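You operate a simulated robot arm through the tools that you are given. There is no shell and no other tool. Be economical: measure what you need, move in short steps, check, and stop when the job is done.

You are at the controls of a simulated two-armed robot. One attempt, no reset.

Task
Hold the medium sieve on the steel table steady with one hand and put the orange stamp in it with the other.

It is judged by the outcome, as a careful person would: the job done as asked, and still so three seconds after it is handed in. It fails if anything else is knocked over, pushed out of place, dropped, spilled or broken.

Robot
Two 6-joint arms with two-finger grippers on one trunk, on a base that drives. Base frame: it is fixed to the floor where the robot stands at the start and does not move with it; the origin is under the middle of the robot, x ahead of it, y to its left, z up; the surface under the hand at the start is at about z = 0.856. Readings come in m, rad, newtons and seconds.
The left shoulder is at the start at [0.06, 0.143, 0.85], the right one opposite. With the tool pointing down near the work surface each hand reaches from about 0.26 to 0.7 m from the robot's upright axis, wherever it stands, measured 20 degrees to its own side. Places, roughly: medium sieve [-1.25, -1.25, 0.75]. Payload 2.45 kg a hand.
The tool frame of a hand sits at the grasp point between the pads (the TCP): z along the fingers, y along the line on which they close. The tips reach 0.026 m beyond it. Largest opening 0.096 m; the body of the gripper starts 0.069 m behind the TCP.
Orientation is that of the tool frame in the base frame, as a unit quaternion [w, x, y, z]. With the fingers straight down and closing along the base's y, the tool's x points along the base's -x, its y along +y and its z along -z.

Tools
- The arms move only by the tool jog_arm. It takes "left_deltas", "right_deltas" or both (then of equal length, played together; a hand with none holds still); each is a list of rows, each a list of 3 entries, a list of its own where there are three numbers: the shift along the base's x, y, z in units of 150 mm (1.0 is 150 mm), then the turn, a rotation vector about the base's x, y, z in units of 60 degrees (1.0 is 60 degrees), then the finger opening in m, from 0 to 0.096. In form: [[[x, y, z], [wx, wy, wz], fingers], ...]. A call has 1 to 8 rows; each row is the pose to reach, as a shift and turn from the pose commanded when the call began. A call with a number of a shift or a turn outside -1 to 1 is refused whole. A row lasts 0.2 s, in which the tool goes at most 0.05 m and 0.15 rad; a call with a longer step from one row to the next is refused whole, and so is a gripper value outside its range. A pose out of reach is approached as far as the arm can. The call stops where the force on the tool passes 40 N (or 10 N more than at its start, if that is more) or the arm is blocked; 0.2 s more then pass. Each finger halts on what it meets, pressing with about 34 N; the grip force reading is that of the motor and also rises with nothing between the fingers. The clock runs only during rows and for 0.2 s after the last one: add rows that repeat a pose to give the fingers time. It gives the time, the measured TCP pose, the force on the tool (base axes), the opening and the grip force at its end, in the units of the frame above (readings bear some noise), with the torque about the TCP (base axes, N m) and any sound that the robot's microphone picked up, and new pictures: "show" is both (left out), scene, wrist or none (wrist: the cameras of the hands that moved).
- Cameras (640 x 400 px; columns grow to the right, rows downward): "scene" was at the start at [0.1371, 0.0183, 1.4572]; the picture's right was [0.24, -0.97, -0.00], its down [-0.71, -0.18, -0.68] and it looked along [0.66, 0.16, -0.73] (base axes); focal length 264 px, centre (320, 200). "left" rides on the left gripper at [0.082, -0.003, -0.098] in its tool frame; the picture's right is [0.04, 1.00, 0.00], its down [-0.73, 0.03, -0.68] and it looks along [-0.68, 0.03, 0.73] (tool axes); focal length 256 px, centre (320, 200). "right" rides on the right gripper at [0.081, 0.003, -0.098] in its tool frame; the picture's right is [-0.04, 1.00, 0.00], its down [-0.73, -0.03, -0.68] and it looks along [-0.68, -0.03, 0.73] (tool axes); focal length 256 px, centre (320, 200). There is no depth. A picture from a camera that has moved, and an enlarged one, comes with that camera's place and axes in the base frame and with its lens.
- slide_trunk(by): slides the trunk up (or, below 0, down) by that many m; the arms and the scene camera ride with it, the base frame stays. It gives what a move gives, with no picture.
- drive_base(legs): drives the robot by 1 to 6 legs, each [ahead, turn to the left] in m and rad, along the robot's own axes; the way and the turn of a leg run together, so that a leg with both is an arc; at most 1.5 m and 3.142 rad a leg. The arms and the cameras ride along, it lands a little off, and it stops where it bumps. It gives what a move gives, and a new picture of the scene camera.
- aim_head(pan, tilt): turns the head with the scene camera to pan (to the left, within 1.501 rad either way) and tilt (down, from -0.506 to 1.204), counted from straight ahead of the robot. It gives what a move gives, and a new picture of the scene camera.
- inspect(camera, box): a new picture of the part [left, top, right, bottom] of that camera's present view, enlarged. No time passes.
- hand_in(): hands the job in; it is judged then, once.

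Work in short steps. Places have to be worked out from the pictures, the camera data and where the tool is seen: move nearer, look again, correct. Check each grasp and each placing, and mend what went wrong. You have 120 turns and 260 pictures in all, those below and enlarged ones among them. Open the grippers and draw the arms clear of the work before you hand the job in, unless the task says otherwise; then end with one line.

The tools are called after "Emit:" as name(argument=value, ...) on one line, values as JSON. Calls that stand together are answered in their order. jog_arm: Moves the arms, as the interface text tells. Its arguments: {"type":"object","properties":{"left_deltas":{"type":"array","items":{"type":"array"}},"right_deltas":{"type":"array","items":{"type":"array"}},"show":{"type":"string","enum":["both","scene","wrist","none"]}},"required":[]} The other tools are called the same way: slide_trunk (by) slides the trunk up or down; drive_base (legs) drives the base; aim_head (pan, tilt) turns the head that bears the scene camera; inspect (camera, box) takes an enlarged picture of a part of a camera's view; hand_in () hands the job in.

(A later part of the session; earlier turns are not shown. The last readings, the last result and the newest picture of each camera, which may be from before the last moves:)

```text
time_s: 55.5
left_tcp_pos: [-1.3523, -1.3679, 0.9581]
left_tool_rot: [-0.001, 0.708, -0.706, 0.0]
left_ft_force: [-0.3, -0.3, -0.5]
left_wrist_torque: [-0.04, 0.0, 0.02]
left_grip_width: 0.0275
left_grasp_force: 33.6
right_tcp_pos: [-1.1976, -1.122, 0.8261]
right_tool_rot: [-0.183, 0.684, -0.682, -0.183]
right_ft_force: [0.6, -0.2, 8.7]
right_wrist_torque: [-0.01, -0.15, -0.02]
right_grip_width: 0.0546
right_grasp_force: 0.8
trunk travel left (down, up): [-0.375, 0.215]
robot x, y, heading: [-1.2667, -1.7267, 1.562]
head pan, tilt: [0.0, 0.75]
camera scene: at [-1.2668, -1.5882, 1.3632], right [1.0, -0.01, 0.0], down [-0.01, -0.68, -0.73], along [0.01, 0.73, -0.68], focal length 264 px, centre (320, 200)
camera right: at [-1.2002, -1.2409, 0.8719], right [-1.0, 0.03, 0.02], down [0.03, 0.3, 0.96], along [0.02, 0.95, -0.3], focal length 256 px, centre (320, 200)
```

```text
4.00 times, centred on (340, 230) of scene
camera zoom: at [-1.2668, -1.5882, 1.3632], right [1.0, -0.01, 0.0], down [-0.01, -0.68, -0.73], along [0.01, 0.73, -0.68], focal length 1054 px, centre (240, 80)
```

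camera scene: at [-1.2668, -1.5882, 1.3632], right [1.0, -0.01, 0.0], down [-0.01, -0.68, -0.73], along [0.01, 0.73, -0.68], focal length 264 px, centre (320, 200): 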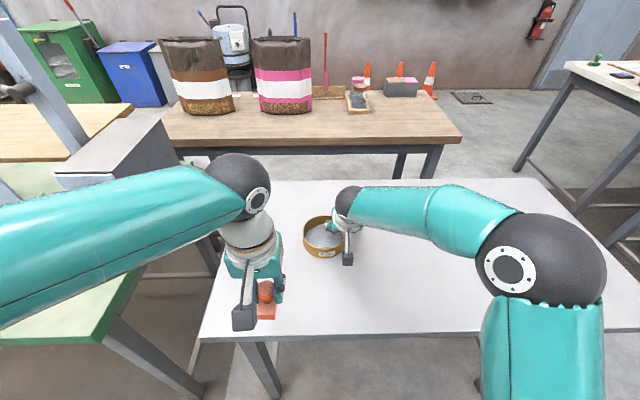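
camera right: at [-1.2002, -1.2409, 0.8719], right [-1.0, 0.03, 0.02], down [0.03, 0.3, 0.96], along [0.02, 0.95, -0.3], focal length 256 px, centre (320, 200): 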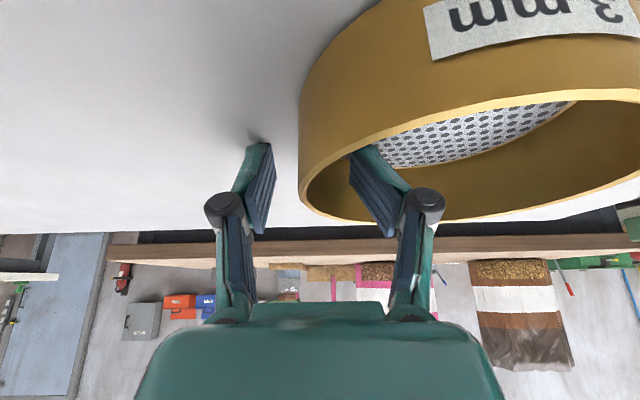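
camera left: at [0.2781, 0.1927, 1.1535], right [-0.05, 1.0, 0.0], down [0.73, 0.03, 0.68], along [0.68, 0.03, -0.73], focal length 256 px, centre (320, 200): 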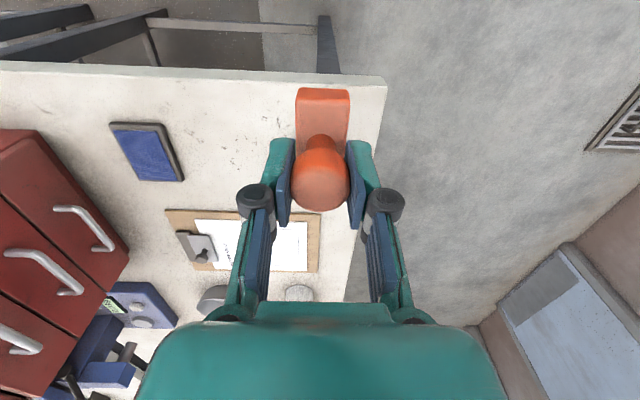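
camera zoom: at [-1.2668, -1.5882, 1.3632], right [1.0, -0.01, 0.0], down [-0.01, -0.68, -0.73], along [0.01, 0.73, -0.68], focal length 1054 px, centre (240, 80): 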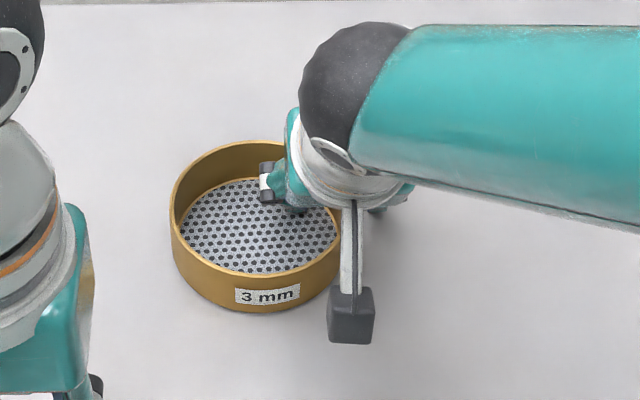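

The force reading and the rim ellipse both say I misjudged the heights. The table is at about 0.797 and the rim at about 0.837, so a fingertip is touching down. I'll raise the hand 22 mm and look again.

Emit:
jog_arm(right_deltas=[[[0, 0, 0.15], [0, 0, 0], 0.05], [[0, 0, 0.15], [0, 0, 0], 0.05]])

Emit:
inspect(camera="scene", box=[260, 180, 420, 280])

```text
time_s: 56.1
left_tcp_pos: [-1.3541, -1.3675, 0.9566]
left_tool_rot: [0.0, 0.708, -0.706, 0.0]
left_ft_force: [-0.7, 0.2, -0.1]
left_wrist_torque: [0.0, -0.01, 0.03]
left_grip_width: 0.0271
left_grasp_force: 34.0
right_tcp_pos: [-1.1973, -1.1211, 0.848]
right_tool_rot: [-0.182, 0.685, -0.682, -0.182]
right_ft_force: [-0.3, -0.2, 0.4]
right_wrist_torque: [0.01, -0.01, -0.01]
right_grip_width: 0.0497
right_grasp_force: 0.0
trunk travel left (down, up): [-0.375, 0.215]
robot x, y, heading: [-1.2717, -1.7327, 1.557]
head pan, tilt: [0.0, 0.75]
camera scene: at [-1.2667, -1.5869, 1.363], right [1.0, -0.01, 0.0], down [-0.01, -0.68, -0.73], along [0.01, 0.73, -0.68], focal length 264 px, centre (320, 200)
camera right: at [-1.2005, -1.2407, 0.8933], right [-1.0, 0.03, 0.02], down [0.03, 0.3, 0.95], along [0.02, 0.95, -0.3], focal length 256 px, centre (320, 200)
```

scene: 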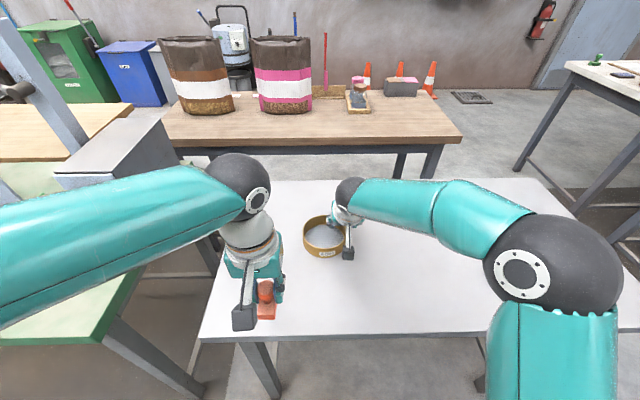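
right: 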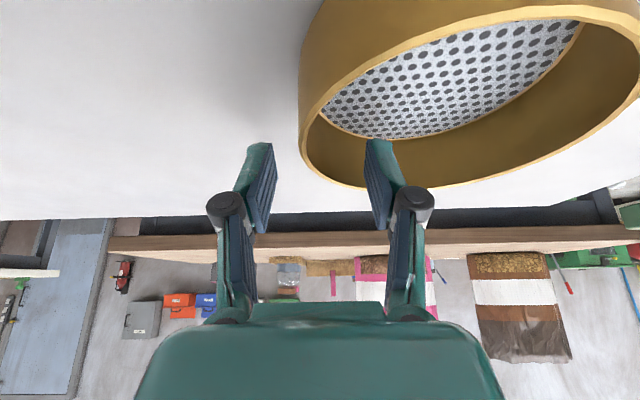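

```text
4.00 times, centred on (340, 230) of scene
camera zoom: at [-1.2667, -1.5869, 1.363], right [1.0, -0.01, 0.0], down [-0.01, -0.68, -0.73], along [0.01, 0.73, -0.68], focal length 1054 px, centre (240, 80)
```

zoom: 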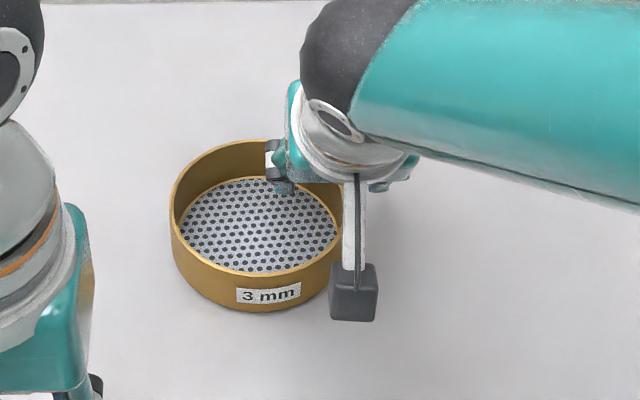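

The sieve centre is now at about (-1.251, -1.143), with its right wall at x≈-1.193. I'll shift the hand 25 mm toward the robot to straddle the wall squarely.

Emit:
jog_arm(right_deltas=[[[0.01, -0.08, 0], [0, 0, 0], 0.05], [[0.025, -0.16, -0.015], [0, 0, 0], 0.05], [[0.025, -0.16, -0.015], [0, 0, 0], 0.05]], show="wrist")

Emit:
inspect(camera="scene", box=[260, 180, 420, 280])

```text
time_s: 56.9
left_tcp_pos: [-1.3514, -1.3695, 0.9577]
left_tool_rot: [0.0, 0.708, -0.706, 0.0]
left_ft_force: [0.2, 0.2, -0.7]
left_wrist_torque: [0.03, 0.01, 0.02]
left_grip_width: 0.0273
left_grasp_force: 33.8
right_tcp_pos: [-1.1933, -1.1449, 0.8463]
right_tool_rot: [-0.184, 0.685, -0.681, -0.183]
right_ft_force: [0.1, 0.6, -1.0]
right_wrist_torque: [0.01, -0.01, 0.02]
right_grip_width: 0.0499
right_grasp_force: 0.1
trunk travel left (down, up): [-0.375, 0.215]
robot x, y, heading: [-1.2684, -1.7295, 1.552]
head pan, tilt: [0.0, 0.75]
camera right: at [-1.1967, -1.2649, 0.8918], right [-1.0, 0.03, 0.02], down [0.03, 0.3, 0.95], along [0.02, 0.95, -0.3], focal length 256 px, centre (320, 200)
```

right: 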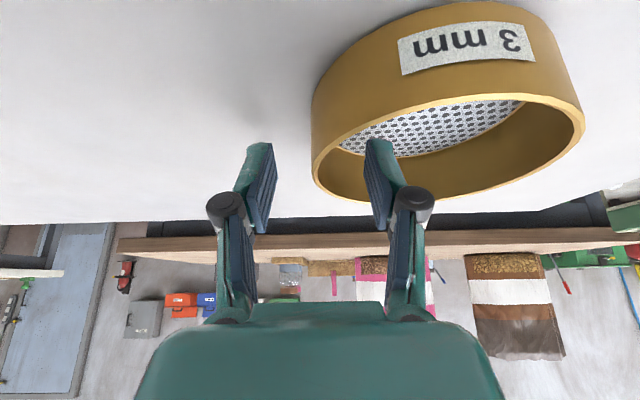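

```text
4.00 times, centred on (340, 230) of scene
camera zoom: at [-1.2667, -1.5872, 1.3631], right [1.0, -0.01, 0.0], down [-0.01, -0.68, -0.73], along [0.01, 0.73, -0.68], focal length 1054 px, centre (240, 80)
```

zoom: 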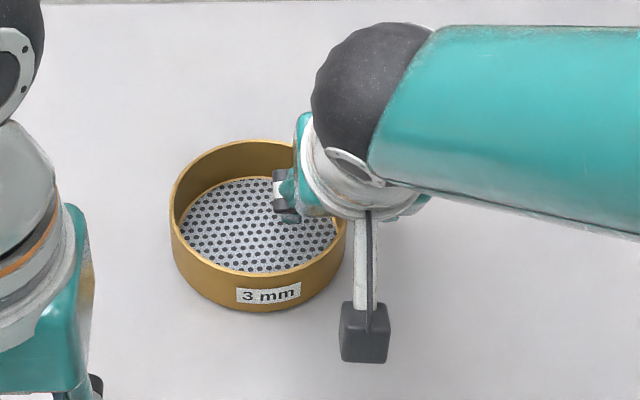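

The fingers now straddle the right wall at its tangent point with no contact force. I'll close to grip the rim.

Emit:
jog_arm(right_deltas=[[[0, 0, 0], [0, 0, 0], 0.03], [[0, 0, 0], [0, 0, 0], 0.015], [[0, 0, 0], [0, 0, 0], 0.0], [[0, 0, 0], [0, 0, 0], 0.0]], show="wrist")

Emit:
inspect(camera="scene", box=[260, 180, 420, 280])

```text
time_s: 57.9
left_tcp_pos: [-1.3521, -1.368, 0.9564]
left_tool_rot: [0.0, 0.708, -0.706, -0.001]
left_ft_force: [0.4, -1.1, -0.9]
left_wrist_torque: [-0.02, -0.03, 0.0]
left_grip_width: 0.0273
left_grasp_force: 33.9
right_tcp_pos: [-1.1943, -1.1448, 0.8475]
right_tool_rot: [-0.183, 0.685, -0.681, -0.183]
right_ft_force: [0.7, -0.3, 0.3]
right_wrist_torque: [0.02, -0.08, -0.01]
right_grip_width: 0.0082
right_grasp_force: 34.5
trunk travel left (down, up): [-0.375, 0.215]
robot x, y, heading: [-1.2711, -1.7288, 1.557]
head pan, tilt: [0.0, 0.75]
camera right: at [-1.1966, -1.2648, 0.8919], right [-1.0, 0.03, 0.02], down [0.03, 0.3, 0.95], along [0.02, 0.95, -0.3], focal length 256 px, centre (320, 200)
```

right: 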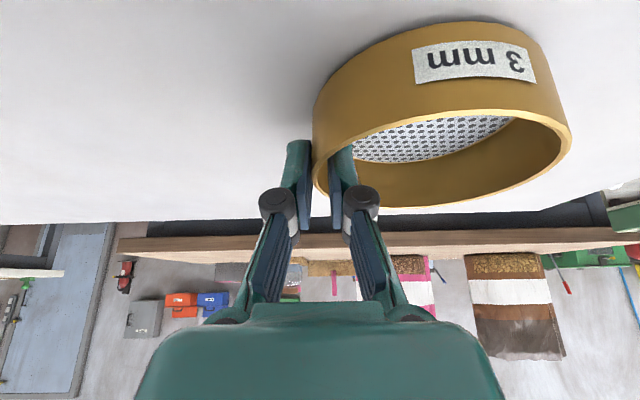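

```text
4.00 times, centred on (340, 230) of scene
camera zoom: at [-1.2667, -1.5873, 1.3631], right [1.0, -0.01, 0.0], down [-0.01, -0.68, -0.73], along [0.01, 0.73, -0.68], focal length 1054 px, centre (240, 80)
```

zoom: 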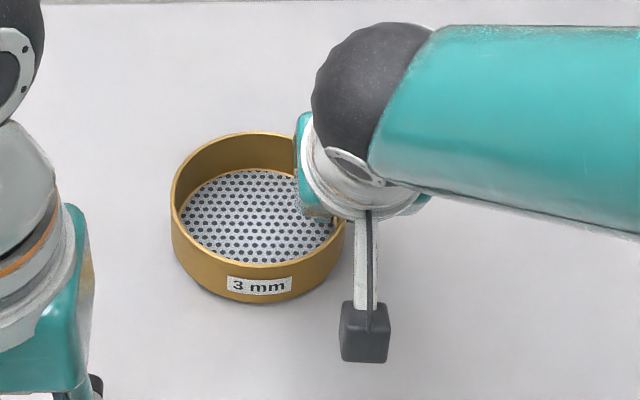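

The rim is gripped at 8 mm and 34 N. I'll check that the sieve is still flat on the table.

Emit:
inspect(camera="scene", box=[295, 205, 359, 265])

Emit:
inspect(camera="right", box=[280, 0, 600, 220])

```text
6.67 times, centred on (327, 235) of scene
camera zoom: at [-1.2667, -1.5873, 1.3631], right [1.0, -0.01, 0.0], down [-0.01, -0.68, -0.73], along [0.01, 0.73, -0.68], focal length 1757 px, centre (273, -33)
```

zoom: 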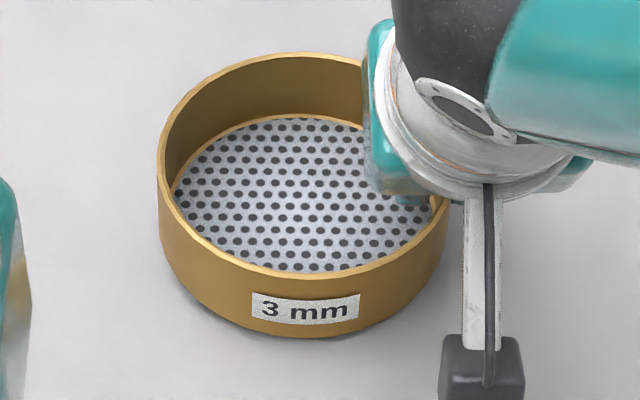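

```text
1.82 times, centred on (440, 110) of right
camera zoom: at [-1.1966, -1.2648, 0.8919], right [-1.0, 0.03, 0.02], down [0.03, 0.3, 0.95], along [0.02, 0.95, -0.3], focal length 465 px, centre (102, 364)
```

zoom: 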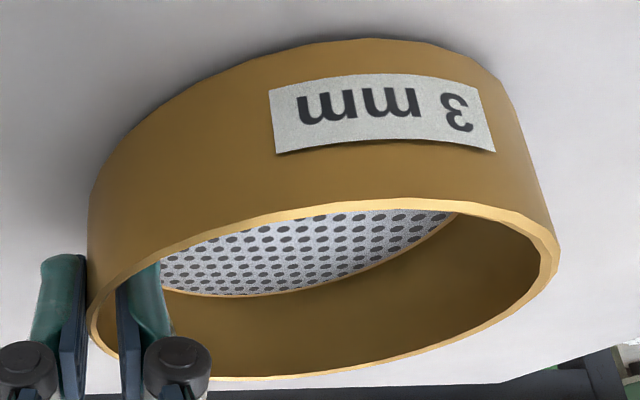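

The sieve is flat, with its centre at about (-1.249, -1.135). I'll bring the left hand in with a 30° yaw, so that its camera arm clears the right hand, travelling first along the left side and a little higher.

Emit:
jog_arm(left_deltas=[[[0, 0.1, 0.15], [0, 0, -0.125], 0.01], [[0, 0.3, 0.3], [0, 0, -0.25], 0.01], [[0, 0.5, 0.3], [0, 0, -0.375], 0.01], [[0, 0.75, 0.3], [0, 0, -0.5], 0.01], [[0, 1.0, 0.3], [0, 0, -0.5], 0.01], [[0, 1.0, 0.3], [0, 0, -0.5], 0.01]])

```text
time_s: 59.3
left_tcp_pos: [-1.3538, -1.2174, 1.0029]
left_tool_rot: [0.0, -0.502, 0.865, 0.0]
left_ft_force: [0.2, -0.4, -0.9]
left_wrist_torque: [0.02, -0.03, -0.01]
left_grip_width: 0.0274
left_grasp_force: 34.0
right_tcp_pos: [-1.1934, -1.1453, 0.8468]
right_tool_rot: [-0.183, 0.684, -0.682, -0.182]
right_ft_force: [0.6, -1.0, 2.0]
right_wrist_torque: [-0.05, -0.05, -0.01]
right_grip_width: 0.0084
right_grasp_force: 34.3
trunk travel left (down, up): [-0.375, 0.215]
robot x, y, heading: [-1.2679, -1.7295, 1.561]
head pan, tilt: [0.0, 0.75]
camera scene: at [-1.2667, -1.5875, 1.3632], right [1.0, -0.01, 0.0], down [-0.01, -0.68, -0.73], along [0.01, 0.73, -0.68], focal length 264 px, centre (320, 200)
camera left: at [-1.3907, -1.2921, 1.1007], right [-0.89, 0.46, 0.0], down [0.34, 0.65, 0.68], along [0.31, 0.6, -0.73], focal length 256 px, centre (320, 200)
```

scene: 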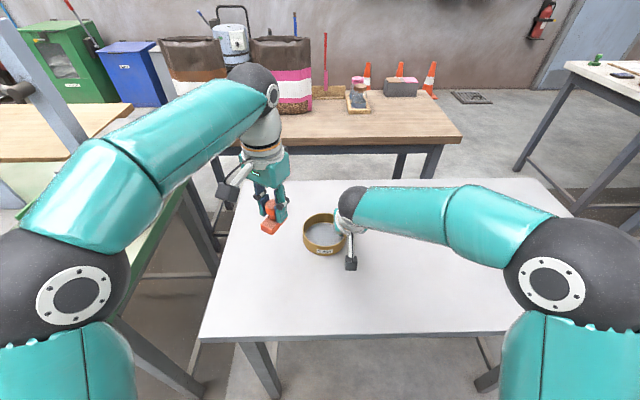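
left: 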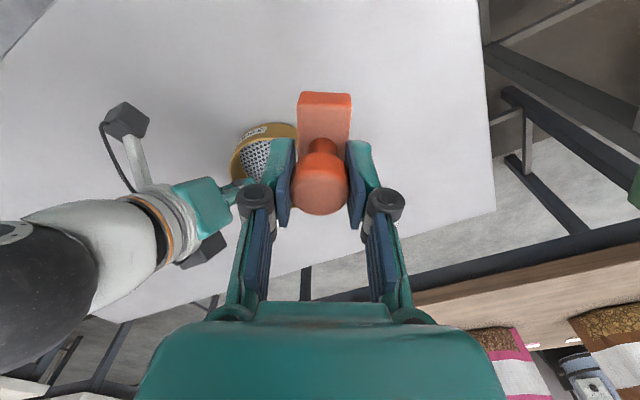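

There is clear space to go in. I'll move the stamp above the sieve at about (-1.263, -1.125, 0.955).

Emit:
jog_arm(left_deltas=[[[0.05, 0.25, 0], [0, 0, 0], 0.01], [[0.15, 0.5, 0], [0, 0, 0], 0.01], [[0.35, 0.615, 0], [0, 0, 0], 0.01], [[0.6, 0.615, -0.1], [0, 0, 0], 0.01], [[0.6, 0.615, -0.32], [0, 0, 0], 0.01], [[0.6, 0.615, -0.32], [0, 0, 0], 0.01]])

Emit:
inspect(camera="scene", box=[260, 170, 420, 270])

```text
time_s: 60.7
left_tcp_pos: [-1.2663, -1.1403, 0.9453]
left_tool_rot: [0.0, -0.501, 0.865, 0.0]
left_ft_force: [0.2, -1.1, 0.0]
left_wrist_torque: [0.04, 0.01, 0.0]
left_grip_width: 0.0274
left_grasp_force: 34.4
left hand out of reach, approached as far as the arm can: row 2, 3, 4, 5, 6
right_tcp_pos: [-1.1936, -1.1453, 0.8468]
right_tool_rot: [-0.183, 0.685, -0.681, -0.183]
right_ft_force: [-0.5, 0.1, 2.6]
right_wrist_torque: [0.03, -0.1, 0.01]
right_grip_width: 0.0082
right_grasp_force: 34.1
trunk travel left (down, up): [-0.375, 0.215]
robot x, y, heading: [-1.2699, -1.7319, 1.553]
head pan, tilt: [0.0, 0.75]
camera scene: at [-1.2669, -1.5872, 1.3631], right [1.0, -0.01, 0.0], down [-0.01, -0.68, -0.73], along [0.01, 0.73, -0.68], focal length 264 px, centre (320, 200)
camera left: at [-1.3037, -1.2144, 1.0447], right [-0.89, 0.46, 0.0], down [0.34, 0.65, 0.68], along [0.31, 0.6, -0.73], focal length 256 px, centre (320, 200)
```

scene: 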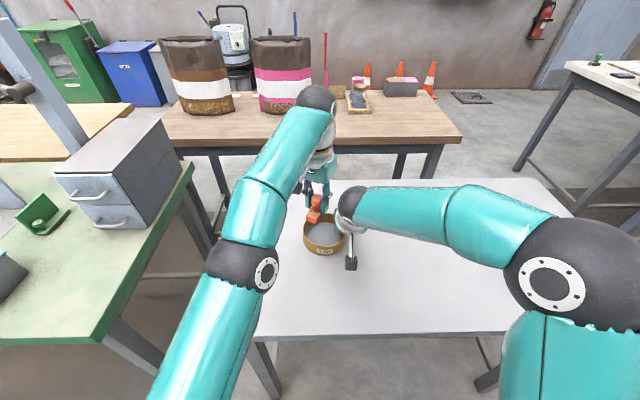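
left: 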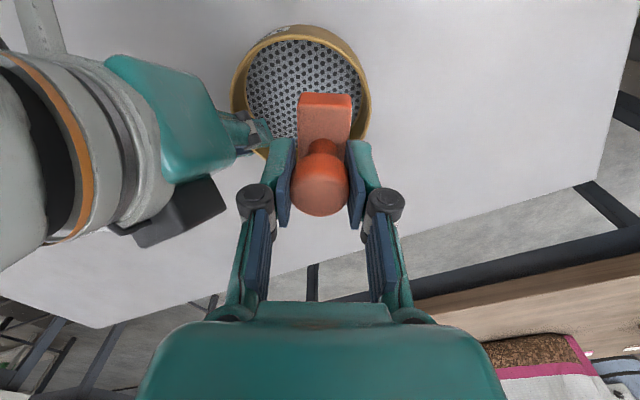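

```text
4.00 times, centred on (340, 220) of scene
camera zoom: at [-1.2669, -1.5872, 1.3631], right [1.0, -0.01, 0.0], down [-0.01, -0.68, -0.73], along [0.01, 0.73, -0.68], focal length 1054 px, centre (240, 120)
```

zoom: 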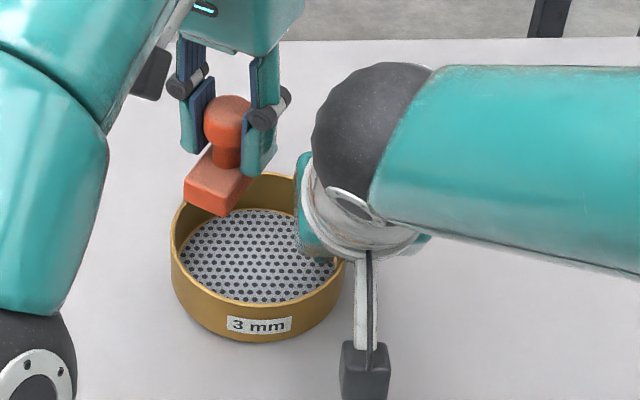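

The arm is near its reach limit but sits at (-1.266, -1.140), within the sieve's opening. I'll descend 45 mm and check the clearance to the right hand.

Emit:
jog_arm(left_deltas=[[[-0.02, 0, -0.1], [0, 0, 0], 0.01], [[-0.02, 0, -0.2], [0, 0, 0], 0.01], [[-0.02, 0, -0.3], [0, 0, 0], 0.01], [[-0.02, 0, -0.3], [0, 0, 0], 0.01]], show="wrist")

Emit:
inspect(camera="scene", box=[260, 170, 420, 270])

Emit:
inspect(camera="right", box=[0, 0, 640, 400])

```text
time_s: 61.7
left_tcp_pos: [-1.2692, -1.1408, 0.9022]
left_tool_rot: [0.0, -0.501, 0.865, 0.0]
left_ft_force: [0.5, -0.2, -0.3]
left_wrist_torque: [0.02, 0.0, -0.01]
left_grip_width: 0.0272
left_grasp_force: 33.8
right_tcp_pos: [-1.194, -1.1464, 0.847]
right_tool_rot: [-0.183, 0.685, -0.681, -0.183]
right_ft_force: [-0.1, -0.6, 3.4]
right_wrist_torque: [0.02, -0.06, 0.0]
right_grip_width: 0.008
right_grasp_force: 34.0
trunk travel left (down, up): [-0.375, 0.215]
robot x, y, heading: [-1.2672, -1.7277, 1.558]
head pan, tilt: [0.0, 0.75]
camera left: at [-1.3065, -1.2142, 1.0006], right [-0.89, 0.46, 0.0], down [0.34, 0.65, 0.68], along [0.31, 0.6, -0.73], focal length 256 px, centre (320, 200)
```

left: 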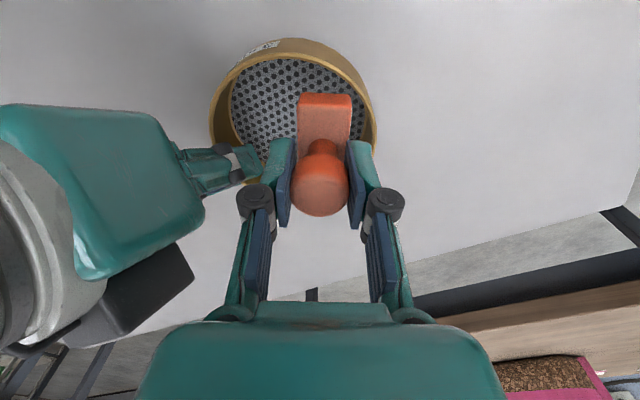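

```text
4.00 times, centred on (340, 220) of scene
camera zoom: at [-1.2668, -1.5873, 1.3631], right [1.0, -0.01, 0.0], down [-0.01, -0.68, -0.73], along [0.01, 0.73, -0.68], focal length 1054 px, centre (240, 120)
```

zoom: 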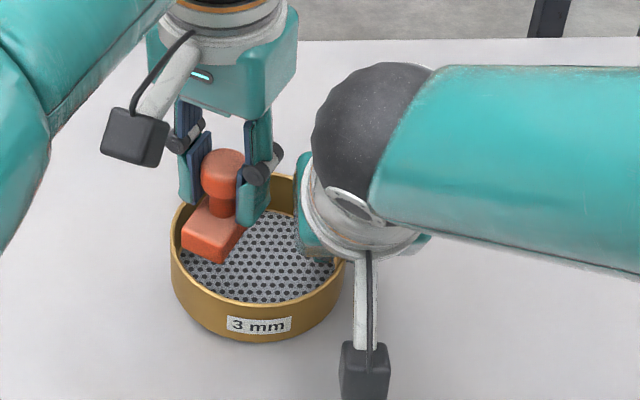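

```text
1.00 times, centred on (320, 200) of right (not enlarged: the box is as wide or as high as the picture)
camera zoom: at [-1.1967, -1.2648, 0.8919], right [-1.0, 0.03, 0.02], down [0.03, 0.3, 0.95], along [0.02, 0.95, -0.3], focal length 256 px, centre (320, 200)
```

zoom: 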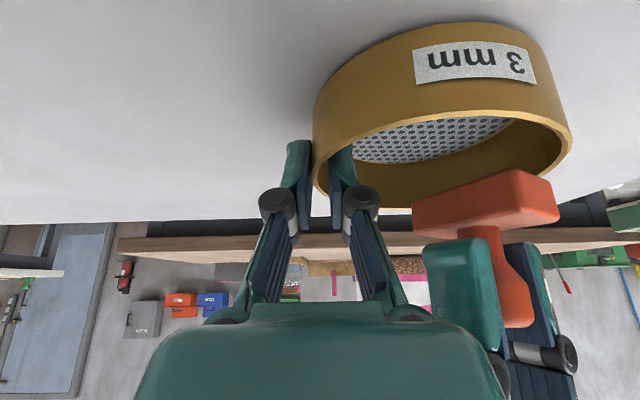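

The clearance to the right gripper is small but adequate. I'll nudge 3 mm away from it, descend another 20 mm and recheck.

Emit:
jog_arm(left_deltas=[[[-0.018, 0.01, -0.05], [0, 0, 0], 0.01], [[-0.018, 0.01, -0.13], [0, 0, 0], 0.01], [[-0.018, 0.01, -0.13], [0, 0, 0], 0.01]], show="wrist")

Emit:
inspect(camera="right", box=[240, 0, 640, 400])

Emit:
inspect(camera="scene", box=[290, 180, 370, 260])

```text
time_s: 62.5
left_tcp_pos: [-1.2715, -1.1388, 0.885]
left_tool_rot: [0.004, -0.501, 0.865, 0.002]
left_ft_force: [8.2, 7.4, 24.9]
left_wrist_torque: [-0.2, 0.22, -0.01]
left_grip_width: 0.0275
left_grasp_force: 33.8
right_tcp_pos: [-1.1953, -1.1449, 0.8465]
right_tool_rot: [-0.184, 0.684, -0.682, -0.183]
right_ft_force: [-6.9, 1.9, -0.8]
right_wrist_torque: [0.0, -0.36, -0.3]
right_grip_width: 0.0085
right_grasp_force: 33.6
trunk travel left (down, up): [-0.375, 0.215]
robot x, y, heading: [-1.2694, -1.7323, 1.557]
head pan, tilt: [0.0, 0.75]
camera left: at [-1.3086, -1.213, 0.9832], right [-0.89, 0.46, 0.0], down [0.34, 0.65, 0.68], along [0.32, 0.61, -0.73], focal length 256 px, centre (320, 200)
```

left: 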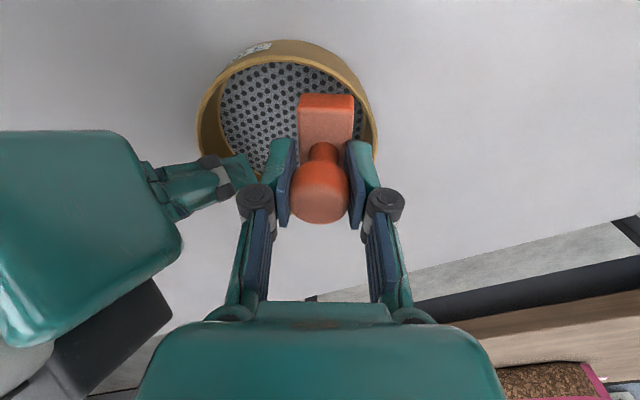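

```text
1.00 times, centred on (440, 200) of right (not enlarged: the box is as wide or as high as the picture)
camera zoom: at [-1.197, -1.2655, 0.8922], right [-1.0, 0.03, 0.02], down [0.03, 0.3, 0.95], along [0.02, 0.95, -0.3], focal length 256 px, centre (200, 200)
```

zoom: 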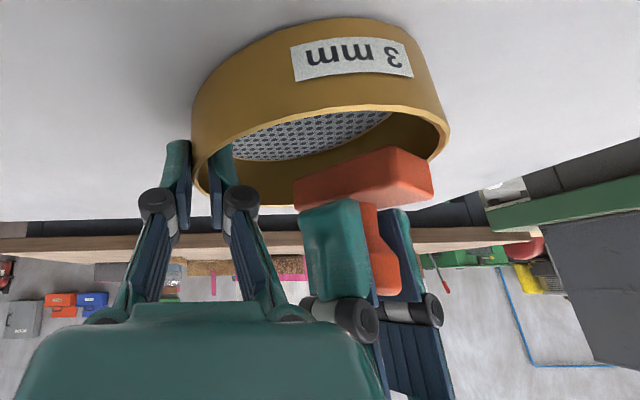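

```text
5.00 times, centred on (330, 220) of scene
camera zoom: at [-1.2666, -1.5881, 1.3635], right [1.0, -0.01, 0.0], down [-0.01, -0.68, -0.73], along [0.01, 0.73, -0.68], focal length 1318 px, centre (270, 100)
```

zoom: 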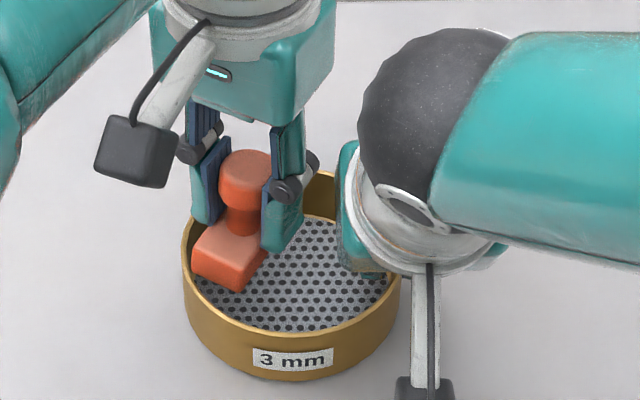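

The contact shows the stamp's corner landed on the left rim, so the rim is at z≈0.838. I'll lift 60 mm and yaw the left hand a further 60°, so that its narrow side faces the right hand and the stamp fits centrally.

Emit:
jog_arm(left_deltas=[[[0, 0, 0.2], [0, 0, 0], 0.01], [[0, 0, 0.4], [0, 0, -0.14], 0.01], [[0, 0, 0.4], [0, 0, -0.28], 0.01], [[0, 0, 0.4], [0, 0, -0.42], 0.01], [[0, 0, 0.4], [0, 0, -0.56], 0.01], [[0, 0, 0.4], [0, 0, -0.7], 0.01], [[0, 0, 0.4], [0, 0, -0.84], 0.01], [[0.0, 0, 0.4], [0, 0, -0.98], 0.01]])

Emit:
inspect(camera="scene", box=[260, 170, 420, 270])

```text
time_s: 64.3
left_tcp_pos: [-1.2724, -1.1378, 0.9434]
left_tool_rot: [-0.001, -0.011, 1.0, 0.001]
left_ft_force: [-0.7, -0.6, -0.6]
left_wrist_torque: [-0.03, -0.03, -0.01]
left_grip_width: 0.027
left_grasp_force: 33.9
right_tcp_pos: [-1.1933, -1.1449, 0.8459]
right_tool_rot: [-0.182, 0.685, -0.682, -0.182]
right_ft_force: [0.7, 1.4, 3.2]
right_wrist_torque: [0.02, -0.17, 0.01]
right_grip_width: 0.0084
right_grasp_force: 34.5
trunk travel left (down, up): [-0.375, 0.215]
robot x, y, heading: [-1.2689, -1.7284, 1.555]
head pan, tilt: [0.0, 0.75]
camera scene: at [-1.2666, -1.5873, 1.3631], right [1.0, -0.01, 0.0], down [-0.01, -0.68, -0.73], along [0.01, 0.73, -0.68], focal length 264 px, centre (320, 200)
camera left: at [-1.3525, -1.145, 1.0414], right [-0.06, 1.0, 0.0], down [0.73, 0.05, 0.68], along [0.68, 0.04, -0.73], focal length 256 px, centre (320, 200)
```

scene: 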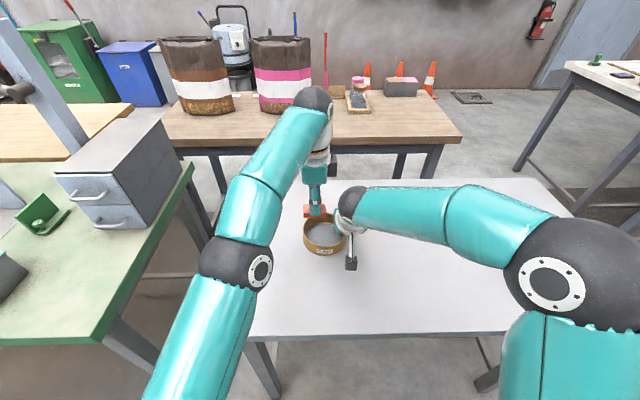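
left: 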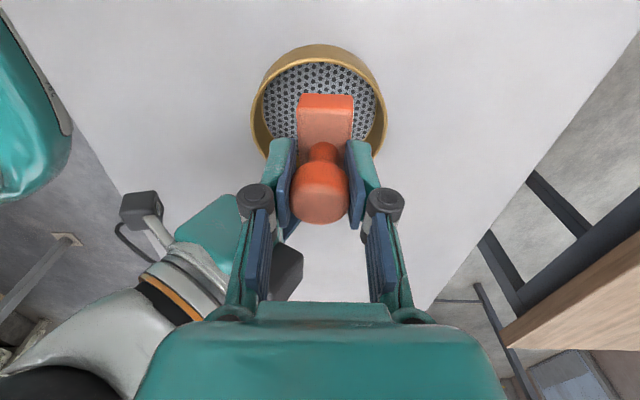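

```text
4.00 times, centred on (340, 220) of scene
camera zoom: at [-1.2666, -1.5873, 1.3631], right [1.0, -0.01, 0.0], down [-0.01, -0.68, -0.73], along [0.01, 0.73, -0.68], focal length 1054 px, centre (240, 120)
```

zoom: 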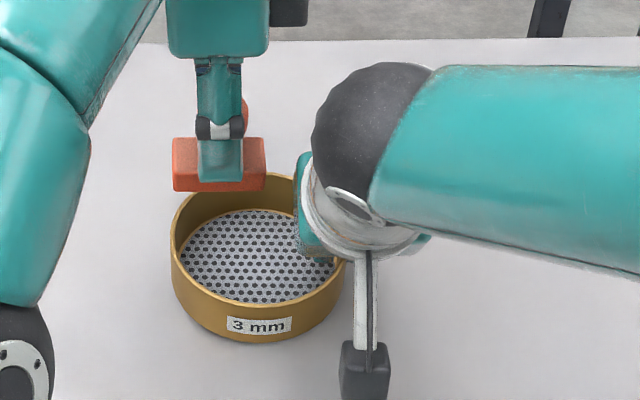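

The stamp's long side now lies along x and the hand's narrow side faces the right gripper. I'll shift +8 mm in x and descend to just above rim entry to check.

Emit:
jog_arm(left_deltas=[[[0.055, 0, 0], [0, 0, 0], 0.01], [[0.055, 0, -0.2], [0, 0, 0], 0.01], [[0.055, 0, -0.35], [0, 0, 0], 0.01], [[0.055, 0, -0.35], [0, 0, 0], 0.01]], show="wrist")

Emit:
inspect(camera="scene", box=[290, 180, 370, 260])

Emit:
inspect(camera="right", box=[240, 0, 640, 400])

```text
time_s: 65.3
left_tcp_pos: [-1.2636, -1.1387, 0.8902]
left_tool_rot: [-0.001, -0.012, 1.0, 0.0]
left_ft_force: [0.5, -0.6, -0.1]
left_wrist_torque: [0.0, -0.05, 0.01]
left_grip_width: 0.0272
left_grasp_force: 33.8
right_tcp_pos: [-1.1937, -1.1453, 0.8477]
right_tool_rot: [-0.183, 0.685, -0.682, -0.182]
right_ft_force: [0.1, -1.5, 2.8]
right_wrist_torque: [-0.04, -0.05, 0.02]
right_grip_width: 0.0082
right_grasp_force: 34.2
trunk travel left (down, up): [-0.375, 0.215]
robot x, y, heading: [-1.2681, -1.7293, 1.558]
head pan, tilt: [0.0, 0.75]
camera left: at [-1.3445, -1.1461, 0.9886], right [-0.06, 1.0, 0.0], down [0.73, 0.05, 0.68], along [0.68, 0.04, -0.73], focal length 256 px, centre (320, 200)
```

left: 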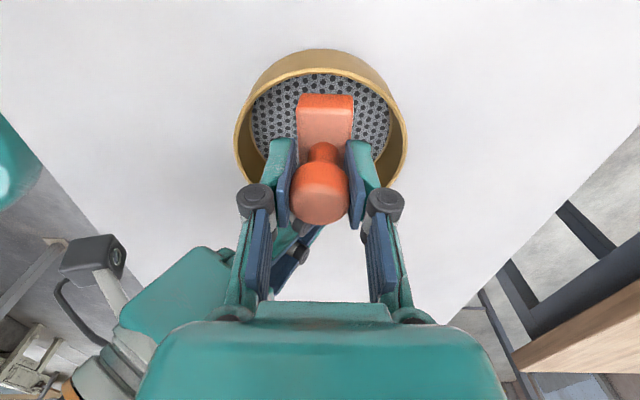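

```text
5.00 times, centred on (330, 220) of scene
camera zoom: at [-1.2668, -1.5874, 1.3631], right [1.0, -0.01, 0.0], down [-0.01, -0.68, -0.73], along [0.01, 0.73, -0.68], focal length 1318 px, centre (270, 100)
```

zoom: 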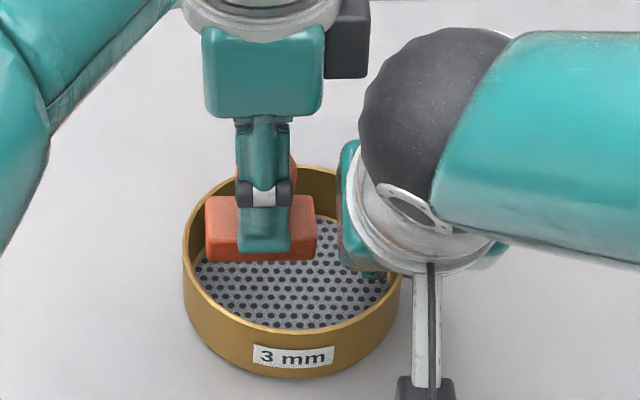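

```text
1.00 times, centred on (440, 200) of right (not enlarged: the box is as wide or as high as the picture)
camera zoom: at [-1.1968, -1.2649, 0.8919], right [-1.0, 0.03, 0.02], down [0.03, 0.3, 0.95], along [0.02, 0.95, -0.3], focal length 256 px, centre (200, 200)
```

zoom: 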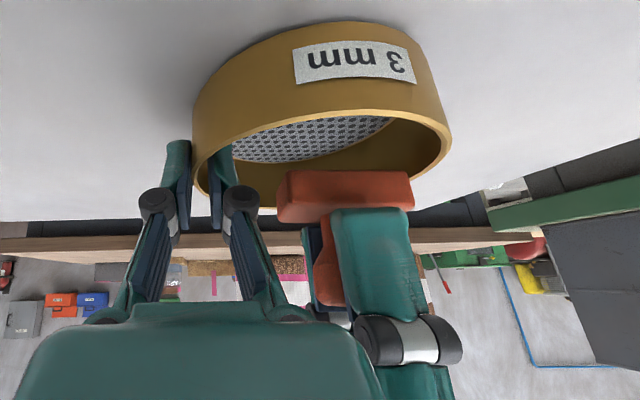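

The stamp is inside the rim outline on every side. I'll lower it in small steps to the mesh, watching the force.

Emit:
jog_arm(left_deltas=[[[0, 0, -0.05], [0, 0, 0], 0.01], [[0, 0, -0.1], [0, 0, 0], 0.01], [[0, 0, -0.14], [0, 0, 0], 0.01], [[0, 0, -0.14], [0, 0, 0], 0.01]], show="wrist")

Emit:
inspect(camera="scene", box=[290, 180, 370, 260])

```text
time_s: 66.3
left_tcp_pos: [-1.2644, -1.139, 0.8699]
left_tool_rot: [0.0, -0.012, 1.0, -0.001]
left_ft_force: [-0.5, 0.5, -0.1]
left_wrist_torque: [-0.02, -0.02, 0.01]
left_grip_width: 0.0274
left_grasp_force: 33.8
right_tcp_pos: [-1.1953, -1.1456, 0.8451]
right_tool_rot: [-0.183, 0.685, -0.681, -0.183]
right_ft_force: [-0.3, -0.3, 2.8]
right_wrist_torque: [-0.04, -0.05, 0.02]
right_grip_width: 0.0083
right_grasp_force: 33.3
trunk travel left (down, up): [-0.375, 0.215]
robot x, y, heading: [-1.2676, -1.7305, 1.559]
head pan, tilt: [0.0, 0.75]
camera left: at [-1.3445, -1.1455, 0.968], right [-0.07, 1.0, 0.0], down [0.73, 0.05, 0.68], along [0.68, 0.04, -0.73], focal length 256 px, centre (320, 200)
```

left: 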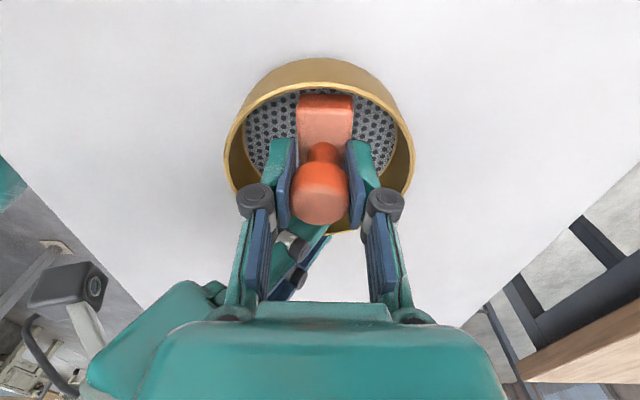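

```text
5.00 times, centred on (330, 220) of scene
camera zoom: at [-1.2668, -1.5873, 1.3631], right [1.0, -0.01, 0.0], down [-0.01, -0.68, -0.73], along [0.01, 0.73, -0.68], focal length 1318 px, centre (270, 100)
```

zoom: 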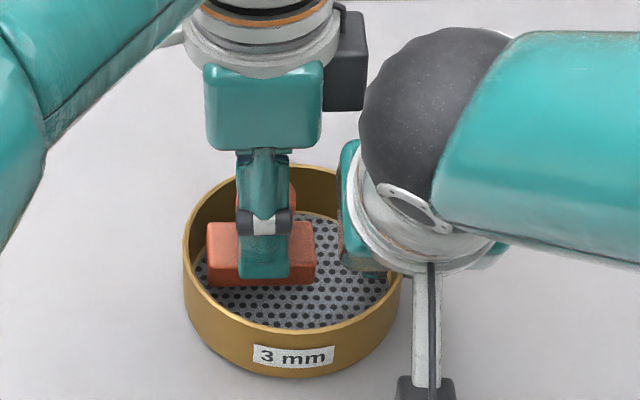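

No contact yet, with the stamp bottom at about 0.824. I'll step down 4 mm at a time.

Emit:
jog_arm(left_deltas=[[[0, 0, -0.015], [0, 0, 0], 0.01], [[0, 0, -0.03], [0, 0, 0], 0.01], [[0, 0, -0.03], [0, 0, 0], 0.01]], show="none")

```text
time_s: 67.1
left_tcp_pos: [-1.2637, -1.1395, 0.8639]
left_tool_rot: [-0.001, -0.012, 1.0, -0.001]
left_ft_force: [0.2, -0.4, 0.7]
left_wrist_torque: [-0.01, 0.0, 0.01]
left_grip_width: 0.0271
left_grasp_force: 33.8
right_tcp_pos: [-1.1943, -1.1459, 0.847]
right_tool_rot: [-0.183, 0.685, -0.682, -0.182]
right_ft_force: [-0.1, -1.1, 3.3]
right_wrist_torque: [0.02, -0.1, -0.01]
right_grip_width: 0.0085
right_grasp_force: 33.8
trunk travel left (down, up): [-0.375, 0.215]
robot x, y, heading: [-1.2673, -1.7282, 1.557]
head pan, tilt: [0.0, 0.75]
```

There is still no contact, so I'll take two more small steps.

Emit:
jog_arm(left_deltas=[[[0, 0, -0.02], [0, 0, 0], 0.01], [[0, 0, -0.02], [0, 0, 0], 0.01]], show="none")

```text
time_s: 67.7
left_tcp_pos: [-1.263, -1.1374, 0.8611]
left_tool_rot: [0.0, -0.011, 1.0, 0.0]
left_ft_force: [0.3, 0.5, -0.9]
left_wrist_torque: [0.01, 0.02, 0.0]
left_grip_width: 0.0273
left_grasp_force: 34.4
right_tcp_pos: [-1.1934, -1.1462, 0.8465]
right_tool_rot: [-0.183, 0.685, -0.681, -0.183]
right_ft_force: [0.1, -0.3, 3.9]
right_wrist_torque: [0.0, -0.12, 0.01]
right_grip_width: 0.0082
right_grasp_force: 34.3
trunk travel left (down, up): [-0.375, 0.215]
robot x, y, heading: [-1.2658, -1.7305, 1.56]
head pan, tilt: [0.0, 0.75]
```

Emit:
jog_arm(left_deltas=[[[0, 0, -0.02], [0, 0, 0], 0.01], [[0, 0, -0.02], [0, 0, 0], 0.01]], show="wrist")

Emit:
inspect(camera="scene", box=[290, 180, 370, 260])

Emit:
inspect(camera="right", box=[300, 50, 600, 350])

```text
time_s: 68.3
left_tcp_pos: [-1.2625, -1.1378, 0.8601]
left_tool_rot: [0.0, -0.011, 1.0, 0.0]
left_ft_force: [0.1, -1.0, -0.2]
left_wrist_torque: [0.01, -0.03, -0.03]
left_grip_width: 0.0272
left_grasp_force: 34.0
right_tcp_pos: [-1.1942, -1.1455, 0.8458]
right_tool_rot: [-0.184, 0.684, -0.682, -0.183]
right_ft_force: [0.0, 0.1, 3.4]
right_wrist_torque: [0.01, -0.13, 0.03]
right_grip_width: 0.008
right_grasp_force: 34.7
trunk travel left (down, up): [-0.375, 0.215]
robot x, y, heading: [-1.272, -1.7289, 1.559]
head pan, tilt: [0.0, 0.75]
camera left: at [-1.3445, -1.1454, 0.9579], right [-0.07, 1.0, 0.0], down [0.73, 0.05, 0.68], along [0.68, 0.04, -0.73], focal length 256 px, centre (320, 200)
```

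left: 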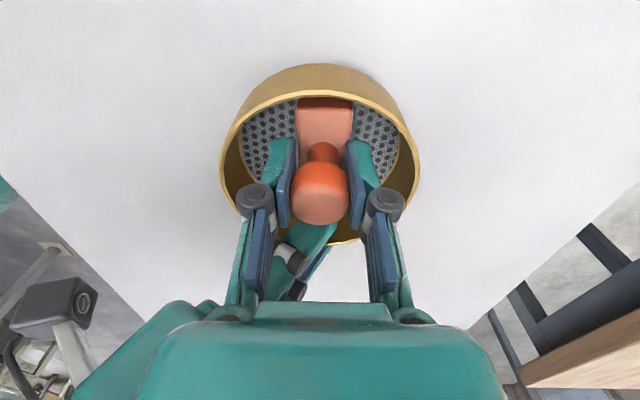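

```text
5.00 times, centred on (330, 220) of scene
camera zoom: at [-1.2667, -1.5873, 1.3631], right [1.0, -0.01, 0.0], down [-0.01, -0.68, -0.73], along [0.01, 0.73, -0.68], focal length 1318 px, centre (270, 100)
```

zoom: 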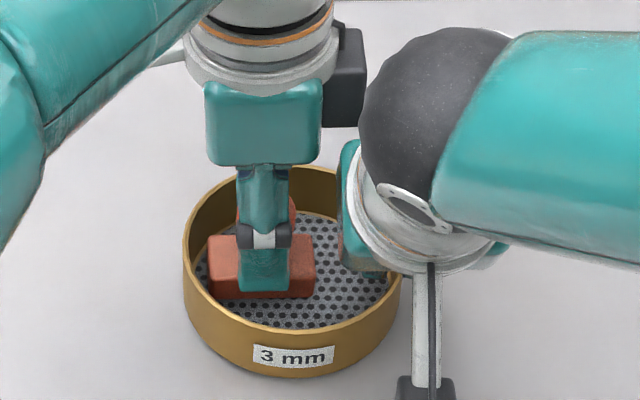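

```text
1.33 times, centred on (450, 200) of right
camera zoom: at [-1.1966, -1.2648, 0.8919], right [-1.0, 0.03, 0.02], down [0.03, 0.3, 0.95], along [0.02, 0.95, -0.3], focal length 341 px, centre (147, 200)
```

zoom: 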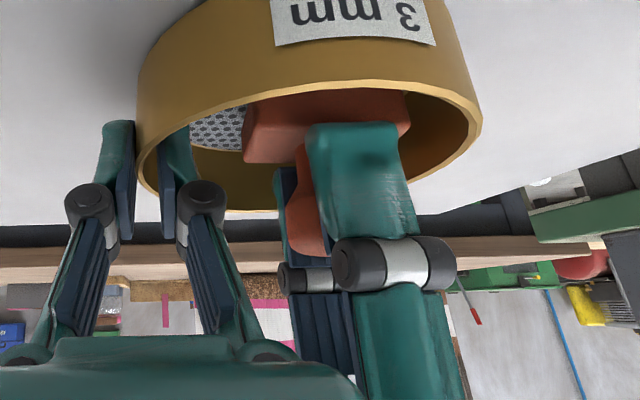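

It is well inside, with no force yet. I'll continue in 3 mm steps.

Emit:
jog_arm(left_deltas=[[[0, 0, -0.02], [0, 0, 0], 0.01], [[0, 0, -0.02], [0, 0, 0], 0.01]], show="none")

```text
time_s: 68.9
left_tcp_pos: [-1.264, -1.1391, 0.8555]
left_tool_rot: [0.0, -0.012, 1.0, 0.001]
left_ft_force: [0.1, -0.3, -1.6]
left_wrist_torque: [-0.01, 0.0, 0.0]
left_grip_width: 0.0269
left_grasp_force: 33.8
right_tcp_pos: [-1.1935, -1.1437, 0.8469]
right_tool_rot: [-0.183, 0.685, -0.681, -0.183]
right_ft_force: [0.7, -0.2, 3.2]
right_wrist_torque: [0.0, -0.11, 0.0]
right_grip_width: 0.0086
right_grasp_force: 34.6
trunk travel left (down, up): [-0.375, 0.215]
robot x, y, heading: [-1.2675, -1.7331, 1.558]
head pan, tilt: [0.0, 0.75]
```

Emit:
jog_arm(left_deltas=[[[0, 0, -0.02], [0, 0, 0], 0.01], [[0, 0, -0.02], [0, 0, 0], 0.01]], show="none")

Emit:
inspect(camera="scene", box=[290, 180, 370, 260])

```text
time_s: 69.5
left_tcp_pos: [-1.2634, -1.1382, 0.8546]
left_tool_rot: [0.002, -0.014, 1.0, 0.002]
left_ft_force: [0.2, -0.2, 14.2]
left_wrist_torque: [-0.14, -0.44, -0.04]
left_grip_width: 0.0272
left_grasp_force: 33.9
right_tcp_pos: [-1.1949, -1.1458, 0.8469]
right_tool_rot: [-0.183, 0.685, -0.681, -0.183]
right_ft_force: [-2.3, 5.5, -0.8]
right_wrist_torque: [0.19, -0.61, -0.05]
right_grip_width: 0.0083
right_grasp_force: 33.6
trunk travel left (down, up): [-0.375, 0.215]
robot x, y, heading: [-1.266, -1.7318, 1.554]
head pan, tilt: [0.0, 0.75]
```

```text
5.00 times, centred on (330, 220) of scene
camera zoom: at [-1.2671, -1.5877, 1.3633], right [1.0, -0.01, 0.0], down [-0.01, -0.68, -0.73], along [0.01, 0.73, -0.68], focal length 1318 px, centre (270, 100)
```

zoom: 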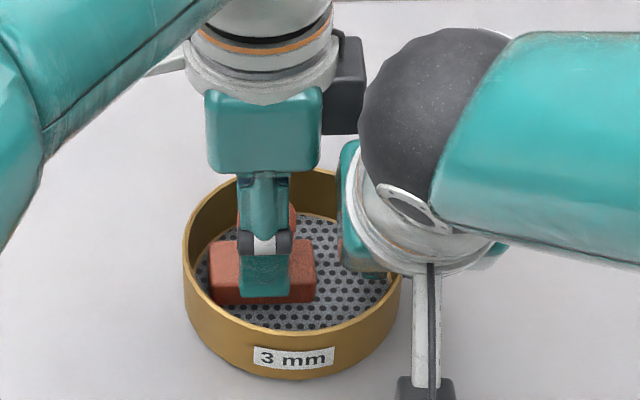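

It touched the mesh at z≈0.855, with 14 N. I'll relieve 1.5 mm of that, then open the left fingers a little while the right hand keeps holding.

Emit:
jog_arm(left_deltas=[[[0, 0, 0.01], [0, 0, 0], 0.02], [[0, 0, 0.01], [0, 0, 0], 0.035], [[0, 0, 0.01], [0, 0, 0], 0.045], [[0, 0, 0.01], [0, 0, 0], 0.045]], show="wrist")

Emit:
inspect(camera="scene", box=[290, 180, 370, 260])

```text
time_s: 70.5
left_tcp_pos: [-1.2637, -1.1406, 0.855]
left_tool_rot: [0.0, -0.011, 1.0, 0.001]
left_ft_force: [0.3, 0.5, -0.1]
left_wrist_torque: [0.01, 0.0, 0.0]
left_grip_width: 0.0449
left_grasp_force: 0.1
right_tcp_pos: [-1.1943, -1.1456, 0.8469]
right_tool_rot: [-0.183, 0.685, -0.681, -0.183]
right_ft_force: [0.3, -1.6, 3.5]
right_wrist_torque: [-0.07, -0.13, 0.02]
right_grip_width: 0.0081
right_grasp_force: 33.8
trunk travel left (down, up): [-0.375, 0.215]
robot x, y, heading: [-1.2653, -1.7303, 1.556]
head pan, tilt: [0.0, 0.75]
camera left: at [-1.3443, -1.1459, 0.953], right [-0.06, 1.0, 0.0], down [0.73, 0.05, 0.68], along [0.68, 0.04, -0.73], focal length 256 px, centre (320, 200)
```

left: 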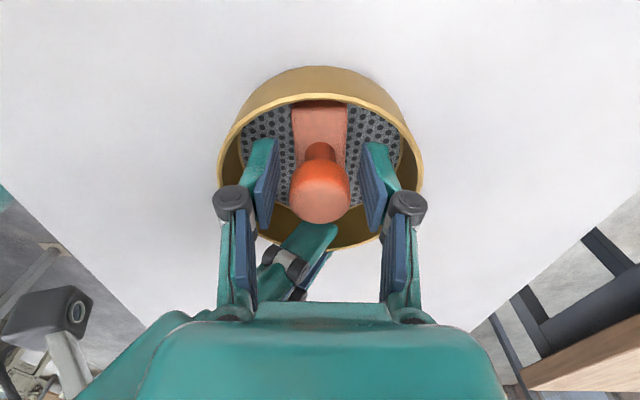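

```text
5.00 times, centred on (330, 220) of scene
camera zoom: at [-1.2667, -1.5875, 1.3632], right [1.0, -0.01, 0.0], down [-0.01, -0.68, -0.73], along [0.01, 0.73, -0.68], focal length 1318 px, centre (270, 100)
```

zoom: 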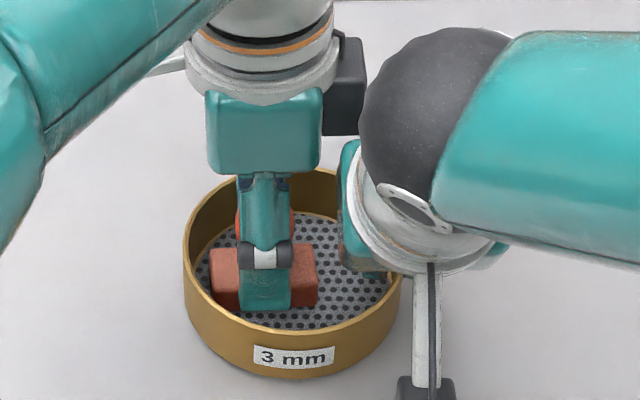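

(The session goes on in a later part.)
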